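You operate a simulated robot arm through the tools that you are given. There is no shell and no other tool.

The job below is to be done with a simulated robot arm. You get a single attempt, and the scene is never put back.

## Task
Blow the white housing from the carousel clean on HARD.
Fine: bring it round to the white pointer first; lid shut for one run; stand it in the CLEAN tray and leave the lid open. Set down upright: what you pick out.
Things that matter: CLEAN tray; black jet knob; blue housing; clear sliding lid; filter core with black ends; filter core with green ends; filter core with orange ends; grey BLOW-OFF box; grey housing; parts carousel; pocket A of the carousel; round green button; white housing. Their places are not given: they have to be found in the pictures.

The check looks at the end state, three seconds after you hand in, the way a careful person would. Anything else that was tipped, shoved, dropped, spilled or broken makes it a failure. A push-on lid holds only when it is set on centred and level and pressed home; a screw cap is set on level and turned clockwise until tight.

## Robot
A 7-joint arm with a two-finger parallel gripper, fixed in place. Base frame: the origin is at the foot of the arm, x ahead of it, y to its left, z up. Lengths are in mm, angles in degrees, forces in N, time in s.
Its first joint turns from -166.0 to 166.0 degrees. Payload 4.4 kg.
The TCP is the grasp point between the finger pads, 23 mm short of the fingertips. In the tool frame z runs along the fingers and y along their closing line. Largest opening 94 mm; finger width 38, thickness 10; the body of the gripper, 54 by 96 mm, starts 39 mm behind the TCP.
Orientation is that of the tool frame in the base frame, as a unit quaternion [x, y, z, w]. With the fingers straight down and closing along the base's y, the tool's x points along the base's -x, its y along +y and its z along -z.

## Interface
- The arm moves only by the tool move_arm. Its argument "steps" is a list of rows, each a list of 3 entries, a list of its own where there are three numbers: the shift along the base's x, y, z in mm, then the turn, a rotation vector about the base's x, y, z in degrees, then the closure, from 0 (fully open) to 1 (shut). In form: [[[dx, dy, dz], [ax, ay, az], claw], ...]. A call has 1 to 20 rows; each row is the pose to reach, as a shift and turn from the pose commanded when the call began. A row lasts 0.2 s, in which the tool goes at most 50 mm and 8.6 degrees; a call with a longer step from one row to the next is refused whole, and so is a gripper value outside its range. A pose out of reach is approached as far as the arm can. The call stops where the force on the tool passes 40 N (or 10 N more than at its start, if that is more) or the arm is blocked; 0.2 s more then pass. Each finger travels about 108 mm/s and halts on what it meets, pressing with about 41 N; the grip force reading is that of the motor and also rises with nothing between the fingers. The clock runs only during rows and for 0.2 s after the last one: add rows that repeat a pose to give the fingers time. It gives the time, the measured TCP pose, the force on the tool (base axes), the opening and the grip force at its end, in the units of the frame above (readings bear some noise), with the torque about the TCP (base axes, N m) and any sound that the robot's microphone picked up.
- Cameras (640 x 400 px; columns grow to the right, rows downward): "scene" is fixed at [217.8, -498.4, 1412.3]; the picture's right is [0.60, -0.80, 0.00], its down [-0.41, -0.31, -0.86] and it looks along [0.68, 0.52, -0.52] (base axes); focal length 328 px, centre (320, 200). "wrist" rides on the gripper at [86, 16, -74] in the tool frame; the picture's right is [-0.18, 0.98, 0.00], its down [-0.58, -0.11, -0.81] and it looks along [-0.79, -0.15, 0.59] (tool axes); focal length 243 px, centre (320, 200).
- capture(camera): a new picture of that camera. No time passes.
- measure_at(camera, pixels): for up to 12 pixels [column, row] of the newest picture of that camera ("zoom" is the newest enlarged one), the place [x, y, z] in the base frame of the surface seen there, good to about 3 mm. No time passes.
- enlarge(camera, box): a new picture of the part [left, top, right, bottom] of that camera's present view, enlarged. No time passes.
- job_done(): hands the job in; it is judged then, once.

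Open the gripper and draw the arm clear of the work before you hand the job in, unless the task says otherwise.

The tools are called after "Emit:" by a JSON object that holds its "method" and its "body". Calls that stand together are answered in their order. move_arm: Moves the arm, as the interface text tells. Its arguments: {"type":"object","properties":{"steps":{"type":"array"}},"required":["steps"]} The other tools are called the same way: capture (camera) takes a picture; measure_at (camera, pixels) gives the place of the surface under pixels of a picture; enlarge (camera, box) takes an enlarged picture of a part of a camera's view; job_done () hands the job in.

At the start:

```text
time: 0.0
eef_pos: [549.2, 24.0, 1239.0]
ee_rot: [0.0, 1.0, 0.0, 0.0]
ft_force: [-0.4, 0.1, 0.7]
wrist_torque: [-0.01, -0.02, -0.01]
finger_gap: 93.8
finger_force: 0.0
```

scene: 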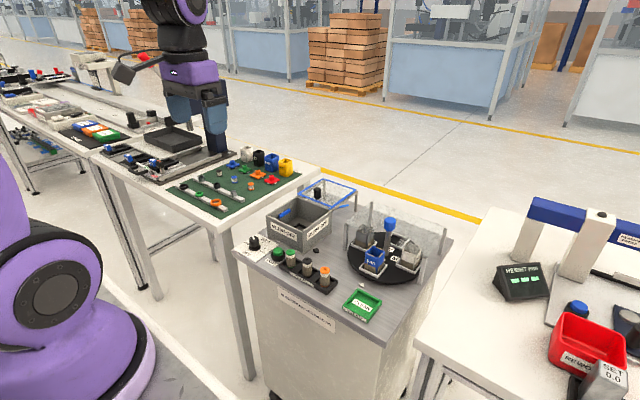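
wrist: 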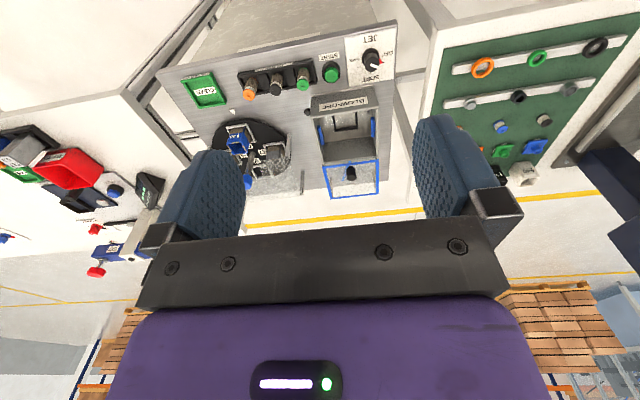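

The bench with the carousel is around scene pixels (240-450, 180-350). I'll enlarge both views to see details.

Emit:
{"method": "enlarge", "body": {"camera": "scene", "box": [230, 170, 460, 330]}}

Emit:
{"method": "enlarge", "body": {"camera": "wrist", "box": [150, 20, 410, 200]}}

```text
2.50 times, centred on (345, 250) of scene
```

zoom: 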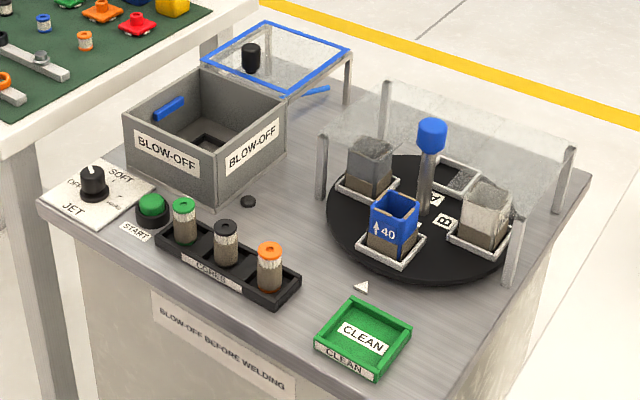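

```text
2.22 times, centred on (280, 110) of wrist
```

zoom: 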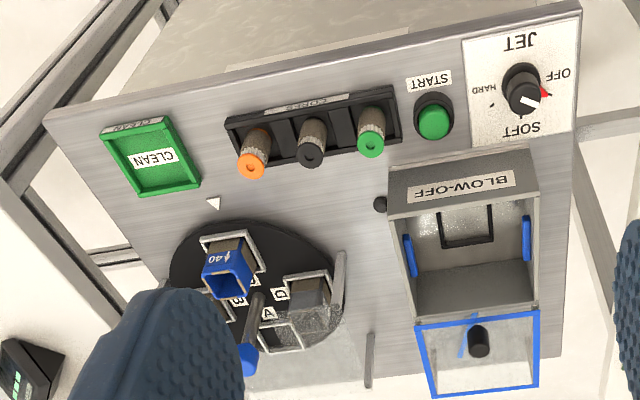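

I'll measure key points in the scene zoom: the carousel, knobs, box, tray. I need a fresh zoom of scene since "zoom" is the newest one.

Emit:
{"method": "enlarge", "body": {"camera": "scene", "box": [330, 195, 460, 290]}}

Emit:
{"method": "measure_at", "body": {"camera": "scene", "pixels": [[362, 305], [360, 284], [388, 222], [386, 250], [254, 240], [279, 253], [320, 250], [318, 192], [300, 222], [370, 285], [408, 250], [374, 262]]}}

```text
4.21 times, centred on (395, 242) of scene
```

zoom: 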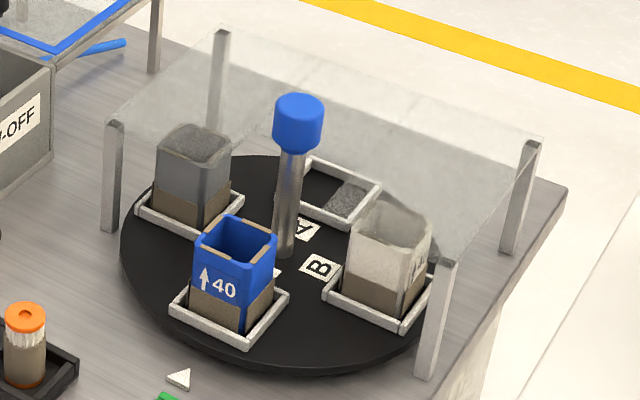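

```text
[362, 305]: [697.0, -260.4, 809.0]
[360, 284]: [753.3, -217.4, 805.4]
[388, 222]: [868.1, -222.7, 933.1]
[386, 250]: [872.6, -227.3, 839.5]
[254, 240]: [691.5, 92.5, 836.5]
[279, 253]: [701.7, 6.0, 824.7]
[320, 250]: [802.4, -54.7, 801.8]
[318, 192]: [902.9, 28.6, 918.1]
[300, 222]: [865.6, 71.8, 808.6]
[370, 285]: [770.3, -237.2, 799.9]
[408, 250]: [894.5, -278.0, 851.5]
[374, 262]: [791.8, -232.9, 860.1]
```

Now measuring the details of the carousel, its handle, guard posts and housings in the zoom picture.

Emit:
{"method": "measure_at", "body": {"camera": "zoom", "pixels": [[298, 105], [285, 250], [122, 245], [200, 340], [330, 365], [430, 340], [270, 158], [320, 268], [300, 230], [390, 210], [195, 132], [388, 320]]}}

Emit:
{"method": "measure_at", "body": {"camera": "zoom", "pixels": [[115, 124], [222, 34], [533, 145], [443, 265], [110, 228], [428, 375], [512, 250], [350, 180], [410, 280], [345, 225], [430, 235], [375, 255]]}}

Emit:
{"method": "measure_at", "body": {"camera": "zoom", "pixels": [[180, 380], [205, 222], [240, 260], [277, 236], [235, 217], [235, 345], [172, 305], [287, 295], [240, 320], [380, 290], [330, 295], [402, 325]]}}

```text
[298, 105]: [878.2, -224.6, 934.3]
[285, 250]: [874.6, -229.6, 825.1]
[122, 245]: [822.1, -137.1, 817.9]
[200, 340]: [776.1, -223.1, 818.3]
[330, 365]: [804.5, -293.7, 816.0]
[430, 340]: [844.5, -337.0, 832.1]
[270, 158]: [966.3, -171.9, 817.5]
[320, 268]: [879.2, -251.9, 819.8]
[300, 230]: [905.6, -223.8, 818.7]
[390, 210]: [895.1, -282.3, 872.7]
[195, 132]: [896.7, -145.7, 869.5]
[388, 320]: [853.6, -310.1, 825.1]
```

```text
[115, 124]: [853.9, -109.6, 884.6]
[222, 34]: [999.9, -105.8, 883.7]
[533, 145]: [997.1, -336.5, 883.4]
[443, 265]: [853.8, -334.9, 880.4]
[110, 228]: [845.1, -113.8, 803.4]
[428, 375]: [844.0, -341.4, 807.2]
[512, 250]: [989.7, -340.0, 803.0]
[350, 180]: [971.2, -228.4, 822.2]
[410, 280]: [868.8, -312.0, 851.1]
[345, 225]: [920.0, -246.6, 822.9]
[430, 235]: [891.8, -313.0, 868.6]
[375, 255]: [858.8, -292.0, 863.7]
```

```text
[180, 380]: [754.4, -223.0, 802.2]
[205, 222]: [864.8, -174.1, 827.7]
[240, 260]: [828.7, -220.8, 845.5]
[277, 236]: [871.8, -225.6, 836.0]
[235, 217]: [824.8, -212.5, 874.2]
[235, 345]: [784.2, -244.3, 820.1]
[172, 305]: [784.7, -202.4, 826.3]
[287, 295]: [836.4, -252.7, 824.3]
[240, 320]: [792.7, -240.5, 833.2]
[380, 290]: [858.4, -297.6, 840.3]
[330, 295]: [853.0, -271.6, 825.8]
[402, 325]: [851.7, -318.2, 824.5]
```

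The carousel centre is about (876,-226) with a blue knob on its post at z≈925; the guard roof is at z≈884 for x>850. I'll lower the arm for a closer look at the jet knob and box with the wrist camera.

Emit:
{"method": "move_arm", "body": {"steps": [[[0, 10, -45], [0, 0, 0], 0], [[0, 20, -90], [0, 0, 0], 0], [[0, 20, -135], [0, 0, 0], 0], [[0, 20, -180], [0, 0, 0], 0], [[0, 20, -210], [0, 0, 0], 0]]}}

Emit:
{"method": "capture", "body": {"camera": "wrist"}}

Emit:
{"method": "capture", "body": {"camera": "scene"}}

```text
time: 1.2
eef_pos: [549.3, 44.9, 1028.5]
ee_rot: [-0.001, 1.0, 0.0, 0.001]
ft_force: [-0.3, 0.8, 0.2]
wrist_torque: [0.01, -0.05, 0.02]
finger_gap: 94.2
finger_force: 0.0
```

```text
taken
```

wrist: 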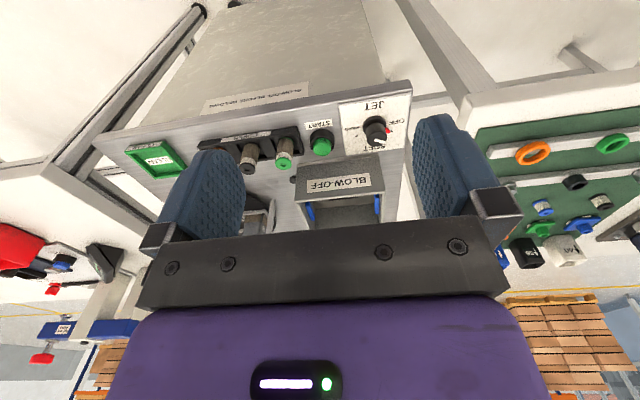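

```text
taken
```

scene: 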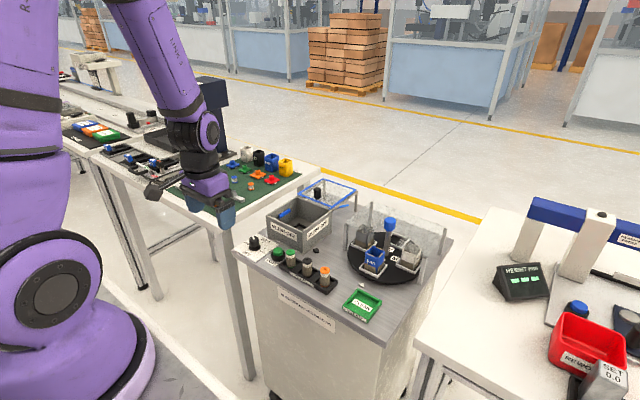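

The jet panel is at wrist pixel (375,125). Enlarging it and the box.

Emit:
{"method": "enlarge", "body": {"camera": "wrist", "box": [330, 90, 420, 150]}}

Emit:
{"method": "enlarge", "body": {"camera": "scene", "box": [235, 175, 365, 260]}}

```text
6.67 times, centred on (375, 120) of wrist
```

zoom: 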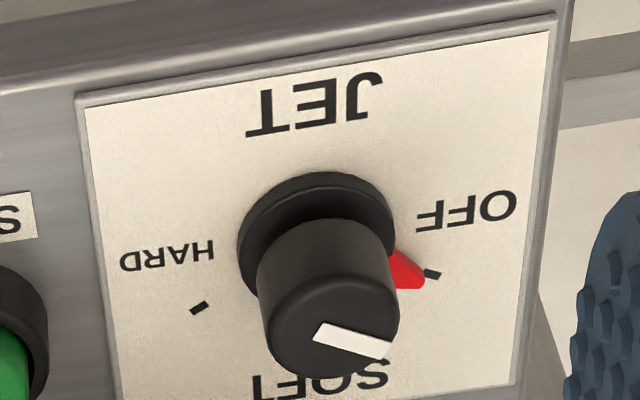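

```text
4.71 times, centred on (300, 218) of scene
```

zoom: 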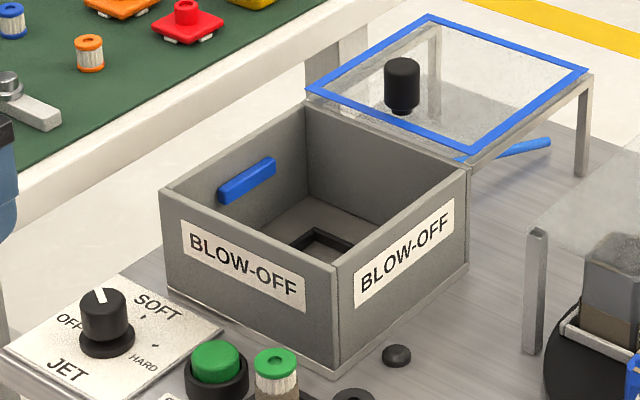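

The knob's red wedge points at OFF. I'll measure the ticks, box walls, lid knob etc. in this scene zoom.

Emit:
{"method": "measure_at", "body": {"camera": "zoom", "pixels": [[103, 297], [105, 345], [155, 345], [140, 317], [62, 318], [215, 350], [275, 362], [163, 190], [332, 267], [466, 168], [305, 105], [397, 355]]}}

Emit:
{"method": "measure_at", "body": {"camera": "zoom", "pixels": [[400, 65], [402, 105], [310, 90], [430, 18], [585, 70], [470, 150], [580, 175], [245, 180], [315, 235], [345, 245], [290, 245], [320, 205]]}}

Emit:
{"method": "measure_at", "body": {"camera": "zoom", "pixels": [[500, 152], [545, 143], [460, 160], [440, 60], [360, 120], [350, 180], [225, 195], [272, 165], [170, 290], [330, 370], [465, 268], [350, 232]]}}

```text
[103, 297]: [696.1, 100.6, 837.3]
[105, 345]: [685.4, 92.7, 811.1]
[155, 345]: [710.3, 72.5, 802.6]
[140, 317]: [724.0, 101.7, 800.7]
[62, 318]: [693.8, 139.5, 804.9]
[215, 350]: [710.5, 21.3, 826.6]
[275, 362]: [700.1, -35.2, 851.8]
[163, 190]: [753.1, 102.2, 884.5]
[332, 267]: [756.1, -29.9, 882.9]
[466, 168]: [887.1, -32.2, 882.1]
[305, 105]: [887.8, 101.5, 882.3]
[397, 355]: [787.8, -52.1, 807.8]
```

```text
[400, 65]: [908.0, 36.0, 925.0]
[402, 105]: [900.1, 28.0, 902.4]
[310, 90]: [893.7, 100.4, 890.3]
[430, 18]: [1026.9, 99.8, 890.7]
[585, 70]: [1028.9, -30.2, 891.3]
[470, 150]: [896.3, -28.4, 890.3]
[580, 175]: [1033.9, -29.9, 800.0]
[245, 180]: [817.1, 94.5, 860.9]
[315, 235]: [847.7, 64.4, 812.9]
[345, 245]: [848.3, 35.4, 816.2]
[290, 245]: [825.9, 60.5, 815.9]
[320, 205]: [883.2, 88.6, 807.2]
```

```text
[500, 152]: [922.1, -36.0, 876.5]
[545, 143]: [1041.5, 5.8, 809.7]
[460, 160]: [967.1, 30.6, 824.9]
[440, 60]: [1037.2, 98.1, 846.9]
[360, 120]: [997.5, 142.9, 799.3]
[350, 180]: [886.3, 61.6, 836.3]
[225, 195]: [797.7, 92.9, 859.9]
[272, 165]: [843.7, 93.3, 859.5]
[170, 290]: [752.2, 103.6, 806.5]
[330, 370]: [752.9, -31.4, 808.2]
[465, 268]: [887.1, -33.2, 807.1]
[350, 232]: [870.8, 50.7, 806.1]
```

Measuring the jet knob ticks from the wrist view.

Emit:
{"method": "enlarge", "body": {"camera": "wrist", "box": [330, 90, 420, 150]}}

Emit:
{"method": "measure_at", "body": {"camera": "zoom", "pixels": [[200, 307], [432, 275], [405, 270], [320, 340], [330, 325], [378, 348], [355, 340], [245, 240], [388, 215], [315, 178], [300, 290], [80, 100]]}}

Emit:
{"method": "enlarge", "body": {"camera": "scene", "box": [236, 225, 286, 258]}}

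```text
6.67 times, centred on (375, 120) of wrist
```

zoom: 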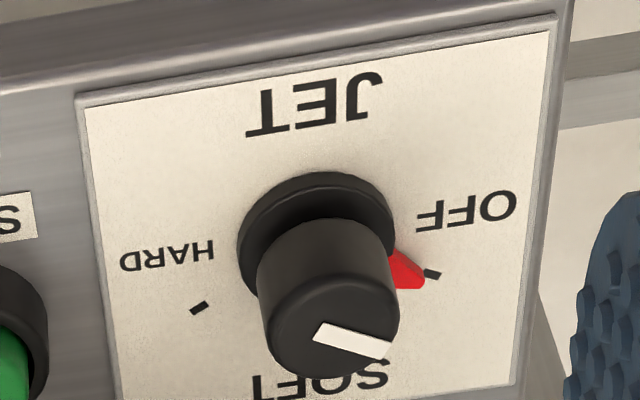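

```text
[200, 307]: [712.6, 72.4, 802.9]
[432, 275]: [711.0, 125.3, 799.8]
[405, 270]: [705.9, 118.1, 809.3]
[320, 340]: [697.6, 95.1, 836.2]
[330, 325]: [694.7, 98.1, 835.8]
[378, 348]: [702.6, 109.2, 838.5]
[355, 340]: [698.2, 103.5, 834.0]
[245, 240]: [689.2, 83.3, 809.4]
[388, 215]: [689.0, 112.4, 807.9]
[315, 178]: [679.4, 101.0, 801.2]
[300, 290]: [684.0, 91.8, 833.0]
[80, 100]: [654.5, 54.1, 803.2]
```

```text
12.12 times, centred on (261, 242) of scene
```

zoom: 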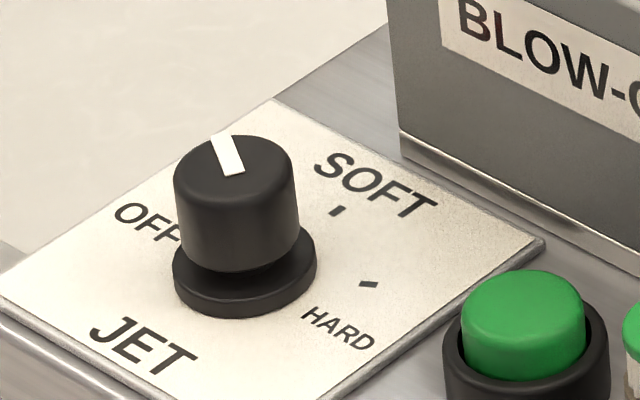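

OFF/SOFT/HARD ticks lie at about +57°, 0°, −57° round the knob centre (694,99), so the knob needs about −115°. Next, I move over toward the carousel for a closer look.

Emit:
{"method": "move_arm", "body": {"steps": [[[20, -45, 0], [0, 0, 0], 0], [[40, -90, 0], [0, 0, 0], 0], [[60, -135, 0], [0, 0, 0], 0], [[80, -180, 0], [0, 0, 0], 0], [[100, -225, 0], [0, 0, 0], 0], [[111, -270, 0], [0, 0, 0], 0], [[111, -270, 0], [0, 0, 0], 0]]}}

Emit:
{"method": "capture", "body": {"camera": "wrist"}}

```text
time: 2.8
eef_pos: [662.1, -227.8, 1029.5]
ee_rot: [-0.001, 1.0, -0.001, -0.001]
ft_force: [0.4, 0.4, -0.3]
wrist_torque: [-0.02, -0.03, 0.04]
finger_gap: 93.8
finger_force: 0.1
```

```text
taken
```

wrist: 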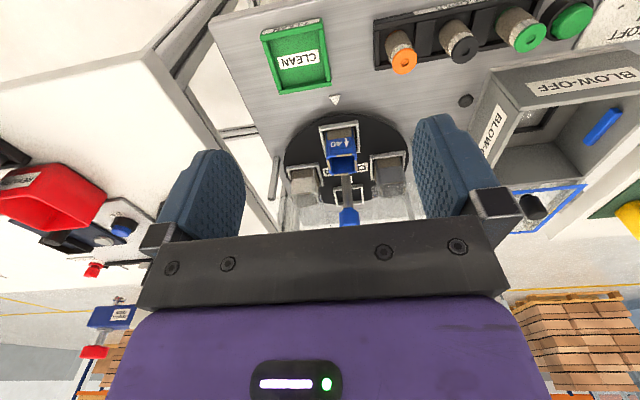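

Good view of the carousel at (345,160). Enlarging and measuring there.

Emit:
{"method": "enlarge", "body": {"camera": "wrist", "box": [260, 95, 430, 235]}}

Emit:
{"method": "measure_at", "body": {"camera": "wrist", "pixels": [[348, 210], [348, 224], [350, 220], [303, 172], [388, 165], [340, 165], [282, 195], [412, 190], [300, 215], [335, 100], [340, 145], [275, 65]]}}

```text
2.86 times, centred on (345, 165) of wrist
```

zoom: 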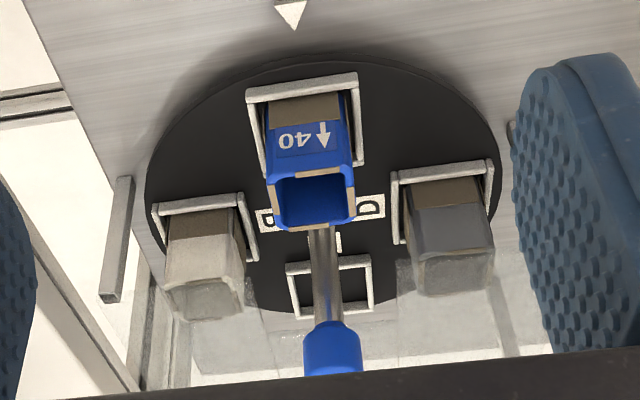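

```text
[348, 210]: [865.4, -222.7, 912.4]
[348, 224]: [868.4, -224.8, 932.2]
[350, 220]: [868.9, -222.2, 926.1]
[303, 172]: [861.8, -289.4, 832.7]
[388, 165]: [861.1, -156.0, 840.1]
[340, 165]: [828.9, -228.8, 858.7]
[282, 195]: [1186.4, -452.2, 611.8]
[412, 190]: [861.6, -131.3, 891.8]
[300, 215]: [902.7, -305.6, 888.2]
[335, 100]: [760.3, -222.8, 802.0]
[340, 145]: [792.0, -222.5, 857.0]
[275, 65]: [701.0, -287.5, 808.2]
```

Carousel knob is a vertical cylinder at about (876,-225), blue part z≈908–935. I'll go above it with the gripper pre-turned +45°, and check before descending.

Emit:
{"method": "move_arm", "body": {"steps": [[[45, 0, 0], [0, 0, 8], 0.2], [[90, 0, 0], [0, 0, 16], 0.3], [[135, 0, 0], [0, 0, 24], 0.3], [[180, 0, 0], [0, 0, 32], 0.3], [[216, 0, 0], [0, 0, 40], 0.3], [[216, 0, 0], [0, 0, 45], 0.3], [[216, 0, -30], [0, 0, 45], 0.3], [[216, 0, -50], [0, 0, 45], 0.3], [[216, 0, -50], [0, 0, 45], 0.3]]}}

Emit:
{"method": "capture", "body": {"camera": "wrist"}}

Emit:
{"method": "enlarge", "body": {"camera": "scene", "box": [310, 150, 470, 290]}}

```text
time: 4.8
eef_pos: [878.5, -224.7, 979.8]
ee_rot: [-0.384, 0.923, 0.001, -0.001]
ft_force: [-0.2, 0.4, 0.3]
wrist_torque: [-0.01, 0.02, 0.02]
finger_gap: 65.8
finger_force: 0.1
```

```text
taken
```

wrist: 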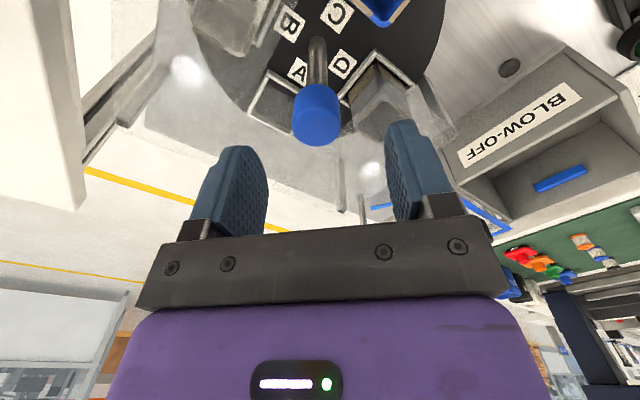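

```text
2.86 times, centred on (390, 220) of scene
```

zoom: 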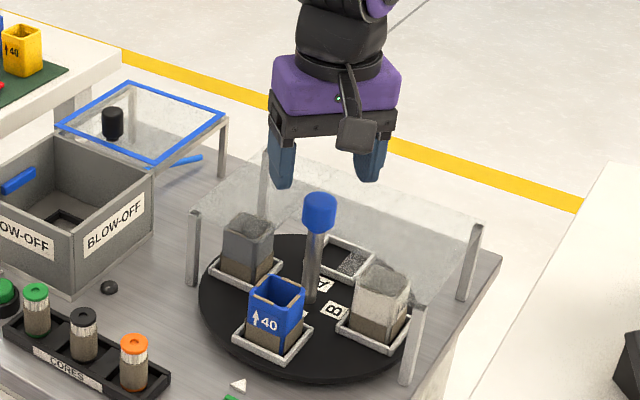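

The fingers straddle the knob. I measure the knob from here before descending.

Emit:
{"method": "measure_at", "body": {"camera": "wrist", "pixels": [[317, 95], [293, 115], [340, 115], [316, 140], [318, 85], [365, 135], [210, 50], [400, 105], [316, 128]]}}

```text
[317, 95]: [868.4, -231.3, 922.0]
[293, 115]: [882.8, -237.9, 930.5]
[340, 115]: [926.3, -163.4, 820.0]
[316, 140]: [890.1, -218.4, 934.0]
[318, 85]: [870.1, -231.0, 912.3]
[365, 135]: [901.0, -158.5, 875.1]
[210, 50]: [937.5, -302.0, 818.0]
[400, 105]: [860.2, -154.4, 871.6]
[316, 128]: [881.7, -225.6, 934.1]
```

Knob centre ≈ (878,-225), top z 934. Descending to z≈921 and closing.

Emit:
{"method": "move_arm", "body": {"steps": [[[1, 1, -30], [0, 0, 0], 0.3], [[1, 1, -57], [0, 0, 0], 0.3], [[1, 1, -57], [0, 0, 0], 0.3], [[1, 1, -57], [0, 0, 0], 1], [[1, 1, -57], [0, 0, 0], 1], [[1, 1, -57], [0, 0, 0], 1]]}}

```text
time: 6.2
eef_pos: [882.1, -224.7, 922.2]
ee_rot: [-0.383, 0.924, -0.001, 0.001]
ft_force: [25.7, -17.6, -3.4]
wrist_torque: [1.04, -0.14, -0.04]
finger_gap: 29.0
finger_force: 45.2
```

Gripped (gap 29) but with side load of (26,−18) N; I shift the tool slightly along that to centre on the knob.

Emit:
{"method": "move_arm", "body": {"steps": [[[2, -1.5, 0], [0, 0, 0], 1], [[2, -1.5, 0], [0, 0, 0], 1]]}}

```text
time: 6.8
eef_pos: [881.7, -225.8, 922.8]
ee_rot: [-0.383, 0.924, 0.0, 0.0]
ft_force: [15.0, -14.6, 7.1]
wrist_torque: [0.59, -0.25, -0.04]
finger_gap: 28.9
finger_force: 44.9
```

Side load is falling; shifting a bit more.

Emit:
{"method": "move_arm", "body": {"steps": [[[2, -2, 0], [0, 0, 0], 1], [[2, -2, 0], [0, 0, 0], 1]]}}

```text
time: 7.4
eef_pos: [881.1, -225.5, 922.4]
ee_rot: [-0.383, 0.924, 0.001, 0.0]
ft_force: [-7.7, 1.6, 11.1]
wrist_torque: [0.01, -0.98, 0.01]
finger_gap: 28.6
finger_force: 45.5
```

Load is nearly balanced. Now turning clockwise −40° first.

Emit:
{"method": "move_arm", "body": {"steps": [[[-0.5, 0, 0], [0, 0, -8], 1], [[-0.5, 0, 0], [0, 0, -16], 1], [[-0.5, 0, 0], [0, 0, -24], 1], [[-0.5, 0, 0], [0, 0, -32], 1], [[-0.5, 0, 0], [0, 0, -40], 1], [[-0.5, 0, 0], [0, 0, -40], 1]]}}

Emit:
{"method": "enlarge", "body": {"camera": "scene", "box": [310, 150, 470, 290]}}

```text
time: 8.8
eef_pos: [879.4, -225.0, 920.8]
ee_rot: [-0.044, 0.999, 0.001, 0.0]
ft_force: [-12.1, 28.2, 3.6]
wrist_torque: [-0.48, 1.22, -0.01]
finger_gap: 29.0
finger_force: 44.7
```

```text
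2.86 times, centred on (390, 220) of scene
```

zoom: 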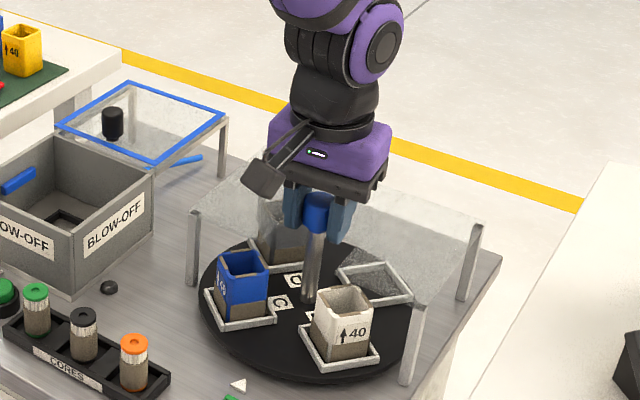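

The carousel follows the turn (white now at zoom (340,330)). I ease the side load with a +3 mm y shift and turn the remaining −50°.

Emit:
{"method": "move_arm", "body": {"steps": [[[-0.5, 2, 0], [0, 0, 0], 1], [[-0.5, 3, 0], [0, 0, -8], 1], [[-0.5, 3, 0], [0, 0, -16], 1], [[-0.5, 3, 0], [0, 0, -24], 1], [[-0.5, 3, 0], [0, 0, -32], 1], [[-0.5, 3, 0], [0, 0, -40], 1], [[-0.5, 3, 0], [0, 0, -48], 1], [[-0.5, 3, 0], [0, 0, -50], 1], [[-0.5, 3, 0], [0, 0, -50], 1]]}}

Emit:
{"method": "enlarge", "body": {"camera": "scene", "box": [310, 150, 470, 290]}}

```text
time: 10.8
eef_pos: [881.5, -223.9, 920.5]
ee_rot: [0.382, 0.924, 0.0, -0.001]
ft_force: [3.9, 16.7, -7.5]
wrist_torque: [0.93, 0.86, -0.03]
finger_gap: 28.7
finger_force: 44.7
```

```text
2.86 times, centred on (390, 220) of scene
```

zoom: 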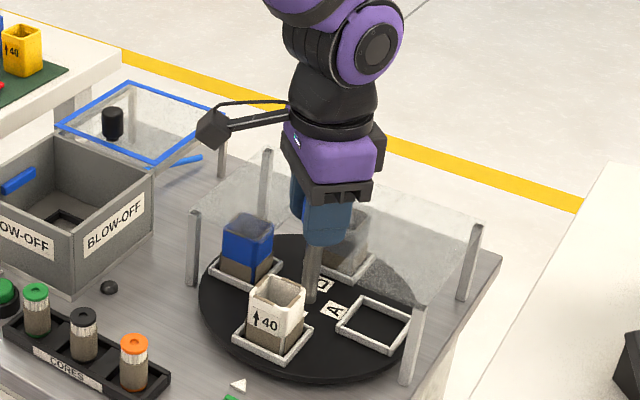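

White housing now stands where blue was, in front of the white pointer. I open the fingers, lift clear and look.

Emit:
{"method": "move_arm", "body": {"steps": [[[0, 0, 0], [0, 0, 0], 0.4], [[0, 0, 0], [0, 0, 0], 0.4], [[0, 0, 30], [0, 0, 0], 0.4], [[0, 0, 70], [0, 0, 0], 0.4], [[-45, 0, 100], [0, 0, 8], 0.4], [[-90, 0, 110], [0, 0, 16], 0.4], [[-135, 0, 110], [0, 0, 24], 0.3], [[-180, 0, 110], [0, 0, 32], 0.2], [[-220, 0, 110], [0, 0, 40], 0], [[-220, 0, 110], [0, 0, 45], 0], [[-220, 0, 110], [0, 0, 45], 0]]}}

Emit:
{"method": "capture", "body": {"camera": "wrist"}}

Emit:
{"method": "enlarge", "body": {"camera": "wrist", "box": [260, 95, 430, 235]}}

Emit:
{"method": "measure_at", "body": {"camera": "zoom", "pixels": [[280, 180], [350, 178], [275, 225], [355, 222], [270, 110], [345, 105], [310, 180], [248, 92], [355, 78], [315, 225], [260, 160], [362, 155]]}}

```text
refused: row 5 steps farther than a row can; nothing moved
```

```text
taken
```

wrist: 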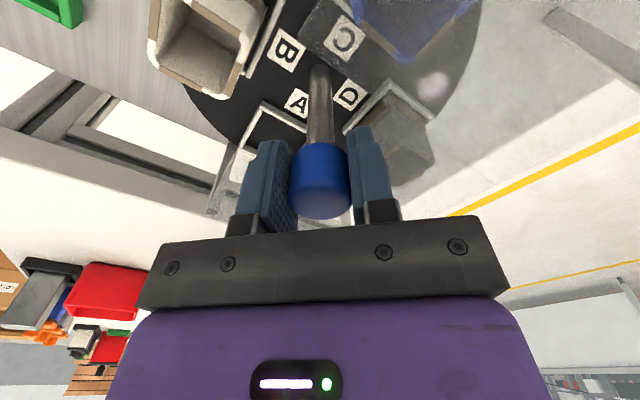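

```text
2.86 times, centred on (345, 165) of wrist
```

zoom: 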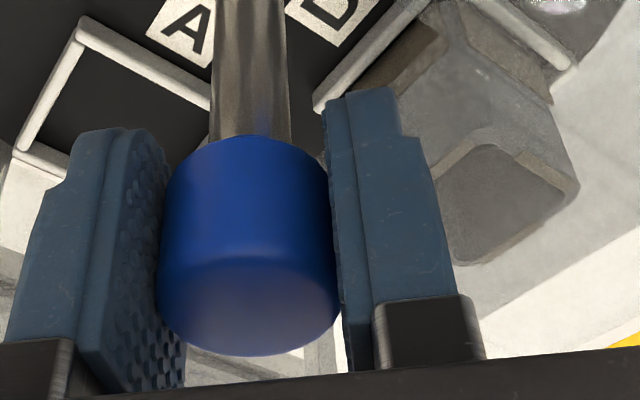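

```text
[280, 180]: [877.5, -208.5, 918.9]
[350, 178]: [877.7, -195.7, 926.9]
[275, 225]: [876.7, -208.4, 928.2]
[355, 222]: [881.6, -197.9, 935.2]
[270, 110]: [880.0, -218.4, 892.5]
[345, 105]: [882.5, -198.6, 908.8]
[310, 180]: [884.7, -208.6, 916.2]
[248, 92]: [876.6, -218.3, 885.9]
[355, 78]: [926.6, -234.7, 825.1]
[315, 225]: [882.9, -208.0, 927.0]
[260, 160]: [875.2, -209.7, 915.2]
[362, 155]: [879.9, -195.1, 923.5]
```

Row 5 was over 50 mm, nothing moved. I repeat with shorter steps.

Emit:
{"method": "move_arm", "body": {"steps": [[[0, 0, 0], [0, 0, 0], 0.4], [[0, 0, 0], [0, 0, 0], 0.4], [[0, 0, 30], [0, 0, 0], 0.4], [[0, 0, 70], [0, 0, 0], 0.4], [[-20, 0, 110], [0, 0, 8], 0.4], [[-65, 0, 110], [0, 0, 16], 0.4], [[-110, 0, 110], [0, 0, 24], 0.3], [[-155, 0, 110], [0, 0, 32], 0.2], [[-200, 0, 110], [0, 0, 40], 0], [[-220, 0, 110], [0, 0, 45], 0], [[-220, 0, 110], [0, 0, 45], 0]]}}

Emit:
{"method": "capture", "body": {"camera": "wrist"}}

Emit:
{"method": "enlarge", "body": {"camera": "wrist", "box": [260, 95, 430, 235]}}

Emit:
{"method": "enlarge", "body": {"camera": "scene", "box": [330, 195, 460, 290]}}

```text
time: 13.2
eef_pos: [660.2, -222.9, 1031.2]
ee_rot: [-0.001, 1.0, 0.0, 0.0]
ft_force: [0.0, -0.1, -0.2]
wrist_torque: [0.0, 0.0, -0.03]
finger_gap: 93.9
finger_force: 0.0
```

```text
taken
```

wrist: 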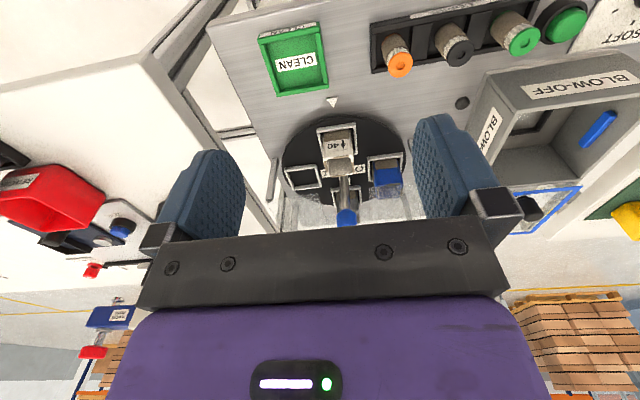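

```text
2.86 times, centred on (345, 165) of wrist
```

zoom: 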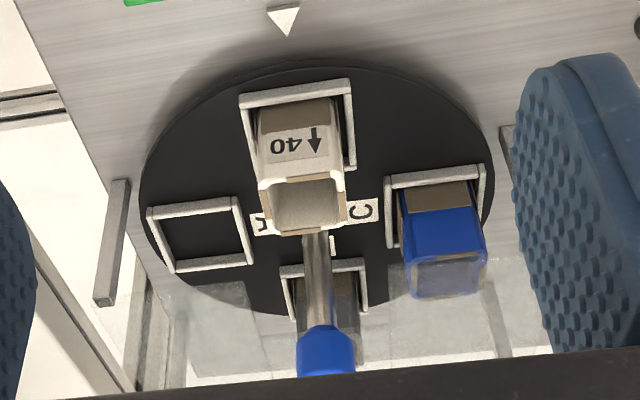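

```text
4.21 times, centred on (395, 242) of scene
```

zoom: 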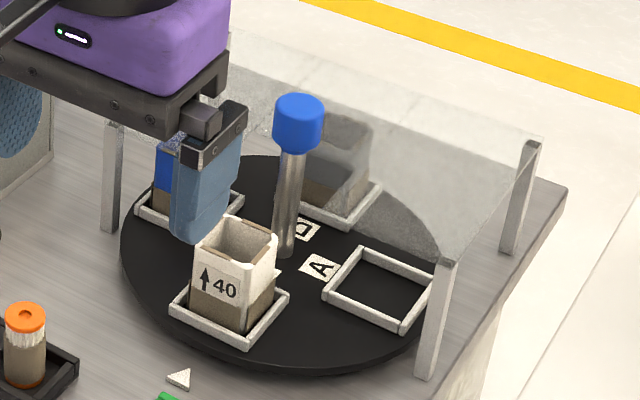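

White is at the pointer. Measuring its top rim and base in the scene zoom (rim corners at (197,250),(237,218),(277,240),(238,265)).

Emit:
{"method": "measure_at", "body": {"camera": "zoom", "pixels": [[198, 243], [236, 219], [274, 240], [237, 262], [200, 280], [236, 300], [272, 285], [190, 312], [240, 332], [220, 290], [255, 295], [172, 308]]}}

Emit:
{"method": "measure_at", "body": {"camera": "wrist", "pixels": [[327, 158], [352, 153], [328, 172], [350, 172], [328, 135], [350, 132], [340, 140], [340, 150], [318, 128], [355, 123], [340, 168]]}}

```text
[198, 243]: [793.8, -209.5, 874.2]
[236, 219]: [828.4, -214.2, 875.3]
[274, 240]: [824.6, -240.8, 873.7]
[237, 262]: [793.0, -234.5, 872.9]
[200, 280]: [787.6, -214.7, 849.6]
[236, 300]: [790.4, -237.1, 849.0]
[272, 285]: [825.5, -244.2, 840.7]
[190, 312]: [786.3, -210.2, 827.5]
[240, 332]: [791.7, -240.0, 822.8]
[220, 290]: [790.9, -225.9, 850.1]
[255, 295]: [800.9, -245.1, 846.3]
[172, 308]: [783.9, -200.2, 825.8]
```

```text
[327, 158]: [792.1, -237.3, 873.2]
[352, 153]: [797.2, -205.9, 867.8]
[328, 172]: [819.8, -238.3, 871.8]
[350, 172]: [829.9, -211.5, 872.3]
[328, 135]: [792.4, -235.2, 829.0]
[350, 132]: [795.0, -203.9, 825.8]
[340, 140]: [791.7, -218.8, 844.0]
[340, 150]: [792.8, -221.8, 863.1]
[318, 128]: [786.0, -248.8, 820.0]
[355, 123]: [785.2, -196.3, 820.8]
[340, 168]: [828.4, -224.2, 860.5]
```

Housing centre ≈ (810,-225), about 38×36 mm, rim z 874, base ≈ 820. I move above it, descend to z≈857 and grip along y.

Emit:
{"method": "move_arm", "body": {"steps": [[[45, 0, -10], [0, 0, 0], 0], [[90, 0, -30], [0, 0, 0], 0], [[130, 0, -50], [0, 0, 0], 0], [[150, 0, -85], [0, 0, 0], 0], [[150, 0, -120], [0, 0, 0], 0], [[150, 0, -150], [0, 0, 0], 0], [[150, 0, -175], [0, 0, 0], 0], [[150, 0, -175], [0, 0, 0], 0]]}}

Emit:
{"method": "capture", "body": {"camera": "wrist"}}

Emit:
{"method": "enlarge", "body": {"camera": "scene", "box": [310, 180, 440, 290]}}

```text
time: 15.0
eef_pos: [810.7, -225.9, 857.8]
ee_rot: [0.0, 1.0, 0.0, 0.0]
ft_force: [0.6, -0.1, 0.8]
wrist_torque: [-0.02, -0.02, -0.01]
finger_gap: 93.7
finger_force: 0.0
```

```text
taken
```

wrist: 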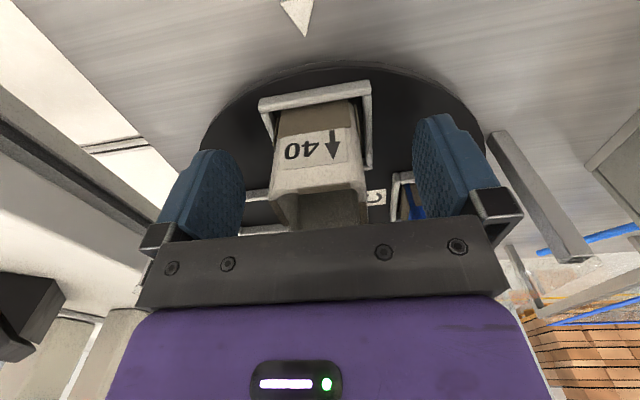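

```text
3.64 times, centred on (375, 235) of scene
```

zoom: 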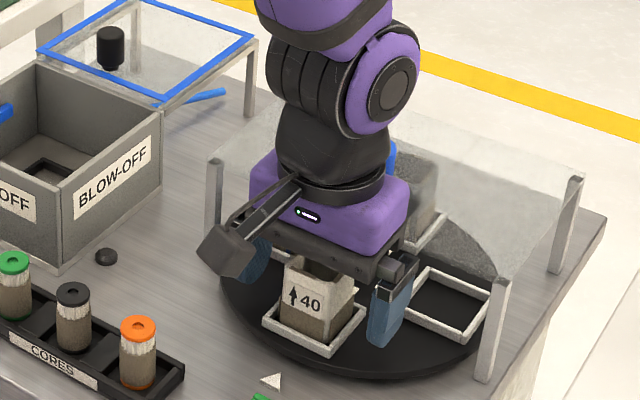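

Fingers straddle the housing symmetrically. Closing.

Emit:
{"method": "move_arm", "body": {"steps": [[[0, 0, 0], [0, 0, 0], 0.4], [[0, 0, 0], [0, 0, 0], 1], [[0, 0, 0], [0, 0, 0], 1], [[0, 0, 0], [0, 0, 0], 1]]}}

```text
time: 16.0
eef_pos: [810.9, -226.4, 857.7]
ee_rot: [0.0, 1.0, 0.0, 0.0]
ft_force: [-0.4, -0.3, 0.5]
wrist_torque: [0.0, 0.0, -0.01]
finger_gap: 40.3
finger_force: 41.0
```

Gripped with 40 mm gap, no side load. Lifting straight up.

Emit:
{"method": "move_arm", "body": {"steps": [[[0, 0, 15], [0, 0, 0], 1], [[0, 0, 40], [0, 0, 0], 1], [[0, 0, 80], [0, 0, 0], 1], [[0, 0, 120], [0, 0, 0], 1], [[0, 0, 140], [0, 0, 0], 1], [[0, 0, 140], [0, 0, 0], 1]]}}

Emit:
{"method": "capture", "body": {"camera": "wrist"}}

Emit:
{"method": "enlarge", "body": {"camera": "scene", "box": [310, 150, 440, 290]}}

```text
time: 17.4
eef_pos: [809.7, -224.1, 997.0]
ee_rot: [0.0, 1.0, 0.001, 0.0]
ft_force: [0.1, -0.1, 0.2]
wrist_torque: [0.01, 0.0, 0.0]
finger_gap: 39.9
finger_force: 40.9
```

```text
taken
```

wrist: 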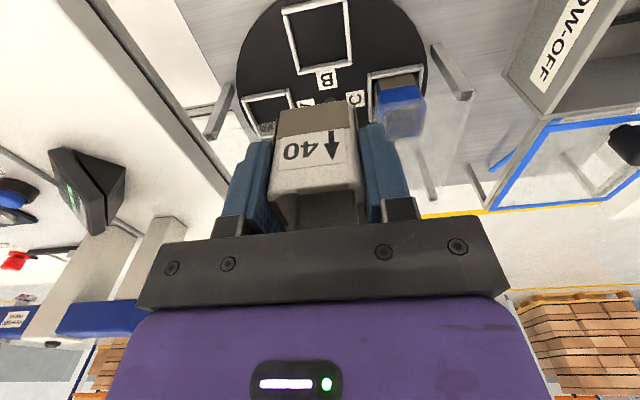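

```text
2.86 times, centred on (375, 220) of scene
```

zoom: 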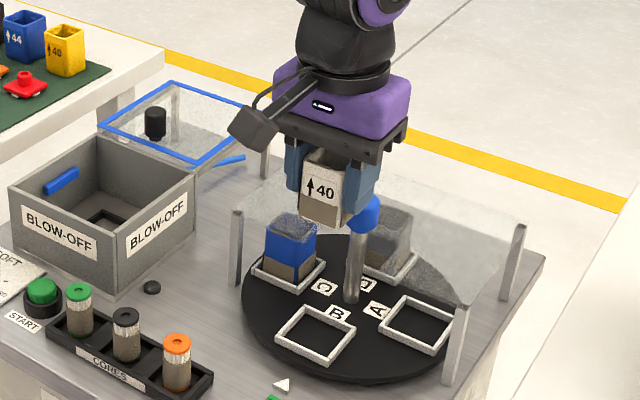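

Lifted cleanly. Now over toward the box, stopping short at x≈700 to view the nest.

Emit:
{"method": "move_arm", "body": {"steps": [[[-20, 43, 0], [0, 0, 0], 1], [[-40, 86, 0], [0, 0, 0], 1], [[-60, 129, 0], [0, 0, 0], 1], [[-80, 172, 0], [0, 0, 0], 1], [[-100, 215, 0], [0, 0, 0], 1], [[-110, 260, 0], [0, 0, 0], 1], [[-110, 260, 0], [0, 0, 0], 1]]}}

Emit:
{"method": "capture", "body": {"camera": "wrist"}}

Emit:
{"method": "enlarge", "body": {"camera": "scene", "box": [240, 170, 370, 260]}}

```text
time: 19.0
eef_pos: [697.6, 36.3, 998.8]
ee_rot: [0.0, 1.0, -0.001, 0.0]
ft_force: [-0.2, 0.2, 0.1]
wrist_torque: [0.0, 0.01, 0.01]
finger_gap: 39.7
finger_force: 41.2
```

```text
taken
```

wrist: 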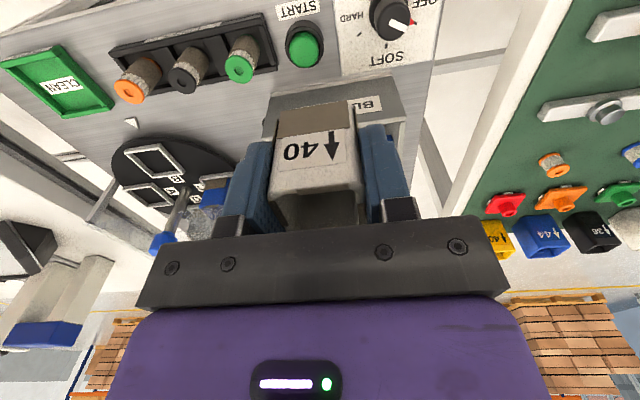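

```text
4.44 times, centred on (305, 215) of scene
```

zoom: 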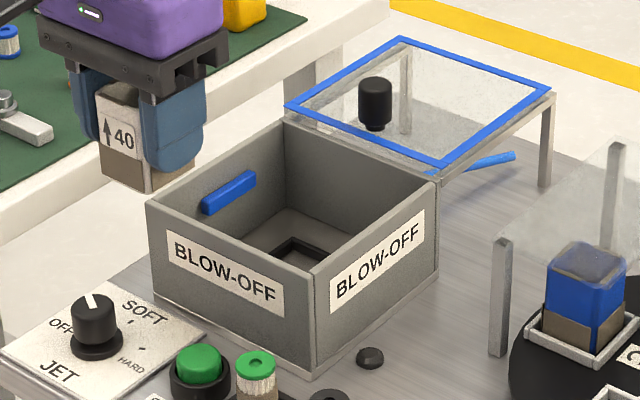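

Enlarging the nest inside the box and measuring it.

Emit:
{"method": "enlarge", "body": {"camera": "scene", "box": [285, 205, 330, 235]}}

Emit:
{"method": "measure_at", "body": {"camera": "scene", "pixels": [[305, 219], [299, 222], [312, 222], [303, 223], [306, 222], [300, 220], [310, 220]]}}

```text
13.33 times, centred on (308, 220) of scene
```

zoom: 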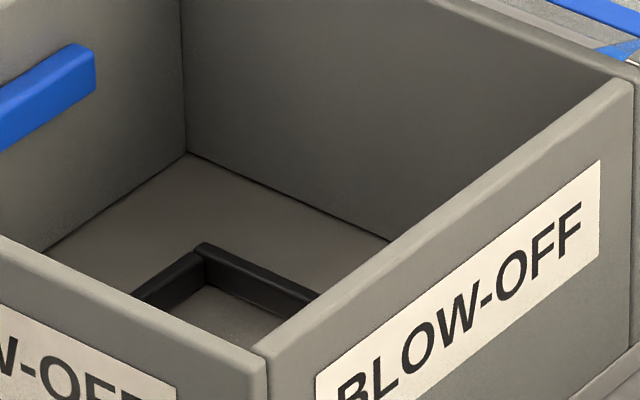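

```text
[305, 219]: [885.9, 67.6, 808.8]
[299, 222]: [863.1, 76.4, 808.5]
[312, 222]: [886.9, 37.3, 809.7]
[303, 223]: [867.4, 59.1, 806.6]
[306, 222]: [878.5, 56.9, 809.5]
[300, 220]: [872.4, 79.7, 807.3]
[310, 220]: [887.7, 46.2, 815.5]
```

Measuring nest frame points in this zoom.

Emit:
{"method": "measure_at", "body": {"camera": "zoom", "pixels": [[200, 246], [207, 258], [140, 298], [160, 300], [310, 290], [280, 300], [205, 288], [230, 310], [240, 262], [170, 270], [187, 153], [95, 60]]}}

```text
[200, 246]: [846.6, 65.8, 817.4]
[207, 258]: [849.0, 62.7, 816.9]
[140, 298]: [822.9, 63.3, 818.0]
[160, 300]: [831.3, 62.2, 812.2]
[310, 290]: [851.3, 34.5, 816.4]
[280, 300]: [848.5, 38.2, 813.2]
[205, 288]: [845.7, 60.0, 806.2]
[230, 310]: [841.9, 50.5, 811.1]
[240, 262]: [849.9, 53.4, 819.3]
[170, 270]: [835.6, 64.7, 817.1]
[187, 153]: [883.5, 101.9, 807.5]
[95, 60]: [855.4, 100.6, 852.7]
```

The nest's rear-left corner is at about (850,66), but I need to see it whole. I'll pull back and up with the part to look into the box beside the gripper.

Emit:
{"method": "move_arm", "body": {"steps": [[[-20, -24, 30], [0, 0, 0], 1], [[-40, -48, 60], [0, 0, 0], 1], [[-55, -72, 90], [0, 0, 0], 1], [[-70, -96, 120], [0, 0, 0], 1], [[-80, -120, 150], [0, 0, 0], 1], [[-90, -145, 180], [0, 0, 0], 1], [[-90, -145, 180], [0, 0, 0], 1]]}}

Emit:
{"method": "capture", "body": {"camera": "wrist"}}

```text
time: 20.6
eef_pos: [606.5, -109.3, 1176.8]
ee_rot: [-0.001, 1.0, 0.001, 0.0]
ft_force: [0.8, 0.5, -0.9]
wrist_torque: [0.0, 0.03, 0.0]
finger_gap: 39.9
finger_force: 41.1
```

```text
taken
```

wrist: 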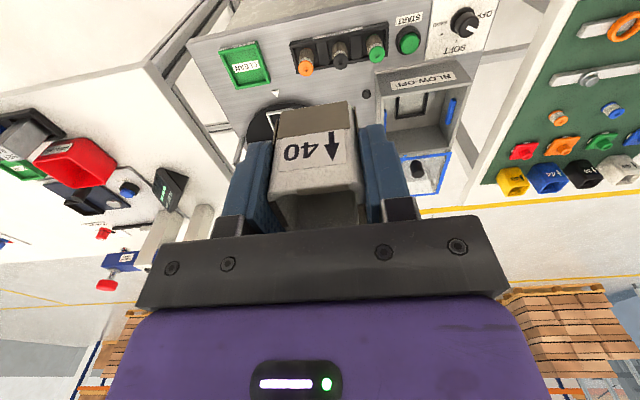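

The box interior is visible at (415,110). Enlarging.

Emit:
{"method": "enlarge", "body": {"camera": "wrist", "box": [365, 60, 475, 150]}}

```text
4.44 times, centred on (420, 105) of wrist
```

zoom: 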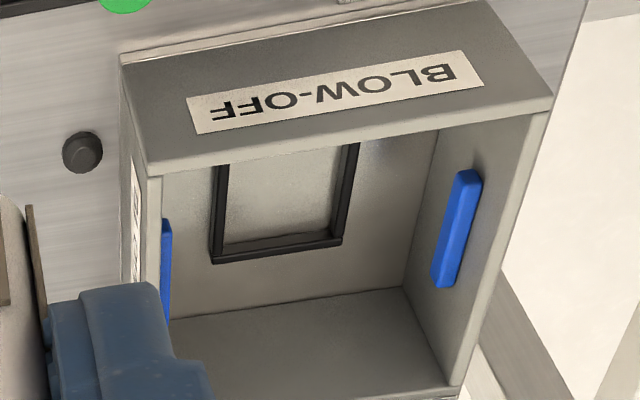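

Emit:
{"method": "measure_at", "body": {"camera": "zoom", "pixels": [[216, 255], [342, 237], [228, 240], [328, 225], [280, 200], [280, 245], [219, 190], [348, 170], [275, 238], [300, 270], [450, 230], [168, 280]]}}

```text
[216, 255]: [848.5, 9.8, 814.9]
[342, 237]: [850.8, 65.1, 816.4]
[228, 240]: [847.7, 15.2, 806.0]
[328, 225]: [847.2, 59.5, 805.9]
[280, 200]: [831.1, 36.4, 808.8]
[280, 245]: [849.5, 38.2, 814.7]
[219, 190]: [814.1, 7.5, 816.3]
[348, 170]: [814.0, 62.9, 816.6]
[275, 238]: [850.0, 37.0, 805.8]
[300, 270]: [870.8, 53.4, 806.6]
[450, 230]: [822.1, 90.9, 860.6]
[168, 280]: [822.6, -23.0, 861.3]
```

Nest: outer y≈8–65, rear x≈850, centre ≈ (821.5,36), floor ≈807. I move above it at z≈940 and check.

Emit:
{"method": "move_arm", "body": {"steps": [[[30, 21, -26], [0, 0, 0], 1], [[60, 42, -52], [0, 0, 0], 1], [[90, 63, -78], [0, 0, 0], 1], [[120, 84, -104], [0, 0, 0], 1], [[150, 105, -130], [0, 0, 0], 1], [[180, 126, -156], [0, 0, 0], 1], [[211.3, 146.5, -180], [0, 0, 0], 1], [[211.3, 146.5, -210], [0, 0, 0], 1], [[211.3, 146.5, -237], [0, 0, 0], 1], [[211.3, 146.5, -237], [0, 0, 0], 1]]}}

Emit:
{"method": "capture", "body": {"camera": "wrist"}}

Emit:
{"method": "enlarge", "body": {"camera": "scene", "box": [240, 150, 370, 250]}}

```text
time: 22.8
eef_pos: [822.1, 38.4, 939.5]
ee_rot: [-0.001, 1.0, 0.001, 0.0]
ft_force: [0.1, 0.2, -1.3]
wrist_torque: [0.0, 0.0, -0.02]
finger_gap: 39.5
finger_force: 40.6
```

```text
taken
```

wrist: 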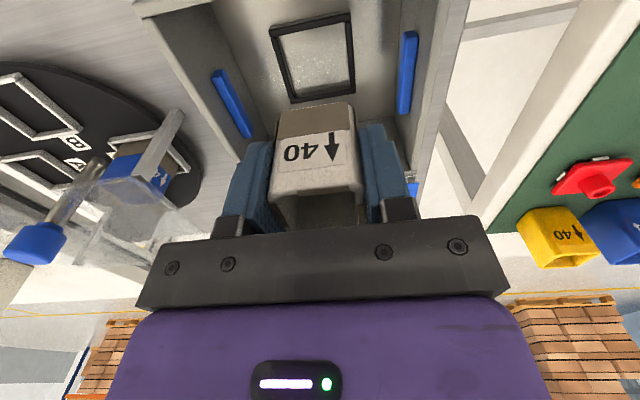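

```text
4.00 times, centred on (305, 200) of scene
```

zoom: 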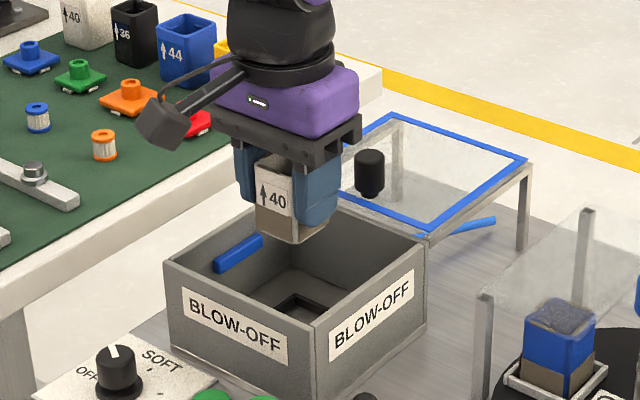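

The whole nest is visible in the wrist picture (270–355, 15–100); measuring its corners and the housing.

Emit:
{"method": "enlarge", "body": {"camera": "wrist", "box": [255, 5, 370, 115]}}

Emit:
{"method": "measure_at", "body": {"camera": "wrist", "pixels": [[272, 31], [350, 15], [292, 99], [353, 89], [278, 35], [345, 20], [294, 93], [348, 84], [320, 60], [280, 118], [353, 112], [315, 105]]}}

```text
3.64 times, centred on (312, 60) of wrist
```

zoom: 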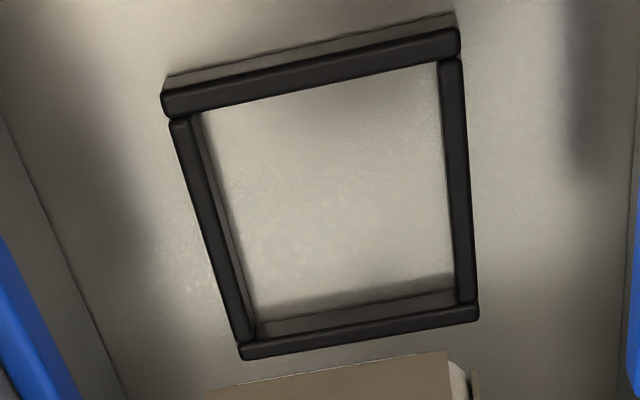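

```text
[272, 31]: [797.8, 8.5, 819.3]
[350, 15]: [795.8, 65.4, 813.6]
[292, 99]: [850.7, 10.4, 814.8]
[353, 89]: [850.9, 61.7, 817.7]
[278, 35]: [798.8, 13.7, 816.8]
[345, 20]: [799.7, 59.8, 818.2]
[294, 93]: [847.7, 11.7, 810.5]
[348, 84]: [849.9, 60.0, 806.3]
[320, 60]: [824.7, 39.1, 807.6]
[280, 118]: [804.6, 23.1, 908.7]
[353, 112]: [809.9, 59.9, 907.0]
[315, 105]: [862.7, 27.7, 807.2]
```

Measuring the held housing's edges for comparison with nest centre (823,36.5).

Emit:
{"method": "measure_at", "body": {"camera": "wrist", "pixels": [[284, 112], [347, 105], [281, 120], [350, 112], [282, 130], [352, 122], [276, 160], [355, 155], [274, 170], [358, 165], [315, 109], [318, 150]]}}

```text
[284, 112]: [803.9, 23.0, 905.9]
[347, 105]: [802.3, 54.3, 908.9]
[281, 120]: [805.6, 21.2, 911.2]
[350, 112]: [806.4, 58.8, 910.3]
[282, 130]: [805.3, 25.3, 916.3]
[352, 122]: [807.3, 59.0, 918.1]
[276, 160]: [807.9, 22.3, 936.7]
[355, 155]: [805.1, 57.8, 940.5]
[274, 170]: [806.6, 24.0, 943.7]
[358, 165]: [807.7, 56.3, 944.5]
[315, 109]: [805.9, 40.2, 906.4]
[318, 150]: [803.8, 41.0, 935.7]
```

Housing measures y centre ≈40 vs nest 36.5; I'll take another pose reading in place to see the noise.

Emit:
{"method": "move_arm", "body": {"steps": [[[0, 0, 0], [0, 0, 0], 1], [[0, 0, 0], [0, 0, 0], 1]]}}

Emit:
{"method": "enlarge", "body": {"camera": "scene", "box": [270, 160, 350, 220]}}

```text
time: 23.4
eef_pos: [823.1, 38.9, 941.0]
ee_rot: [0.0, 1.0, 0.0, 0.0]
ft_force: [-0.1, 0.4, -1.3]
wrist_torque: [0.0, 0.02, 0.03]
finger_gap: 39.6
finger_force: 41.5
```

```text
6.67 times, centred on (310, 190) of scene
```

zoom: 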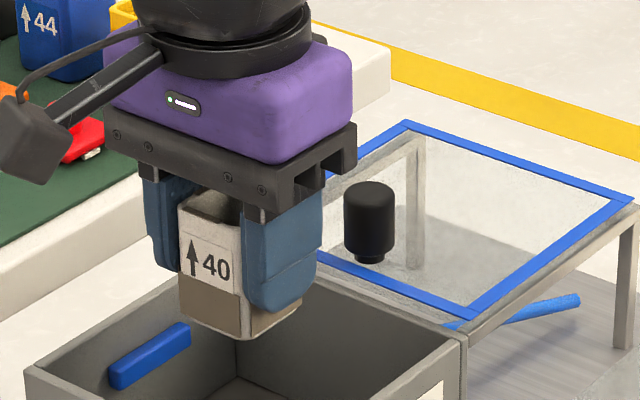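

The readings (38.4, 38.9) agree with the camera, so I shift −2.5 mm in y and descend into the box to just above the nest.

Emit:
{"method": "move_arm", "body": {"steps": [[[0, -2.5, 0], [0, 0, 0], 1], [[0, -2.5, -30], [0, 0, 0], 1], [[0, -2.5, -60], [0, 0, 0], 1], [[0, -2.5, -78], [0, 0, 0], 1], [[0, -2.5, -78], [0, 0, 0], 1], [[0, -2.5, -78], [0, 0, 0], 1]]}}

Emit:
{"method": "capture", "body": {"camera": "wrist"}}

Emit:
{"method": "enlarge", "body": {"camera": "wrist", "box": [220, 20, 420, 200]}}

```text
time: 24.8
eef_pos: [823.0, 34.4, 864.1]
ee_rot: [0.0, 1.0, 0.0, 0.0]
ft_force: [0.5, -0.1, -0.9]
wrist_torque: [0.03, 0.01, 0.03]
finger_gap: 39.6
finger_force: 41.3
```

```text
taken
```

wrist: 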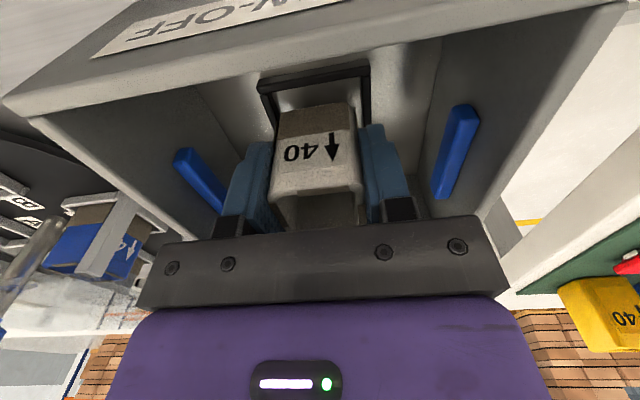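

```text
2.22 times, centred on (320, 110) of wrist
```

zoom: 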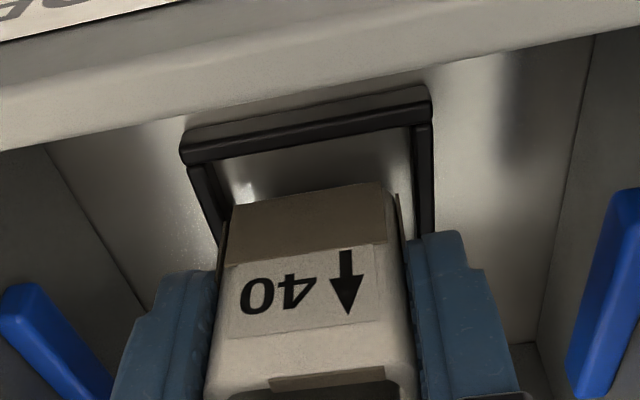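

Measuring nest front edge ends and housing bottom edge in this zoom.

Emit:
{"method": "measure_at", "body": {"camera": "zoom", "pixels": [[185, 158], [428, 115], [195, 185], [427, 160], [232, 210], [380, 188], [228, 230], [384, 220], [220, 260], [397, 225], [300, 230], [300, 150]]}}

```text
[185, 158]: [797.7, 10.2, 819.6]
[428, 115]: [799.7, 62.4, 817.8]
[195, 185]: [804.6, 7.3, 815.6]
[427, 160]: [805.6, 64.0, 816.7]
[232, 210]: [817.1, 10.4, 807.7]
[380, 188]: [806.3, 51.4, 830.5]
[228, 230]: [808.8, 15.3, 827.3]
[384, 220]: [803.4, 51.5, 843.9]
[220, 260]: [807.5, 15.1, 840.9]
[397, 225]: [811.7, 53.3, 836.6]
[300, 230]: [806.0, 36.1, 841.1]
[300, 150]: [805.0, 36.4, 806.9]
```

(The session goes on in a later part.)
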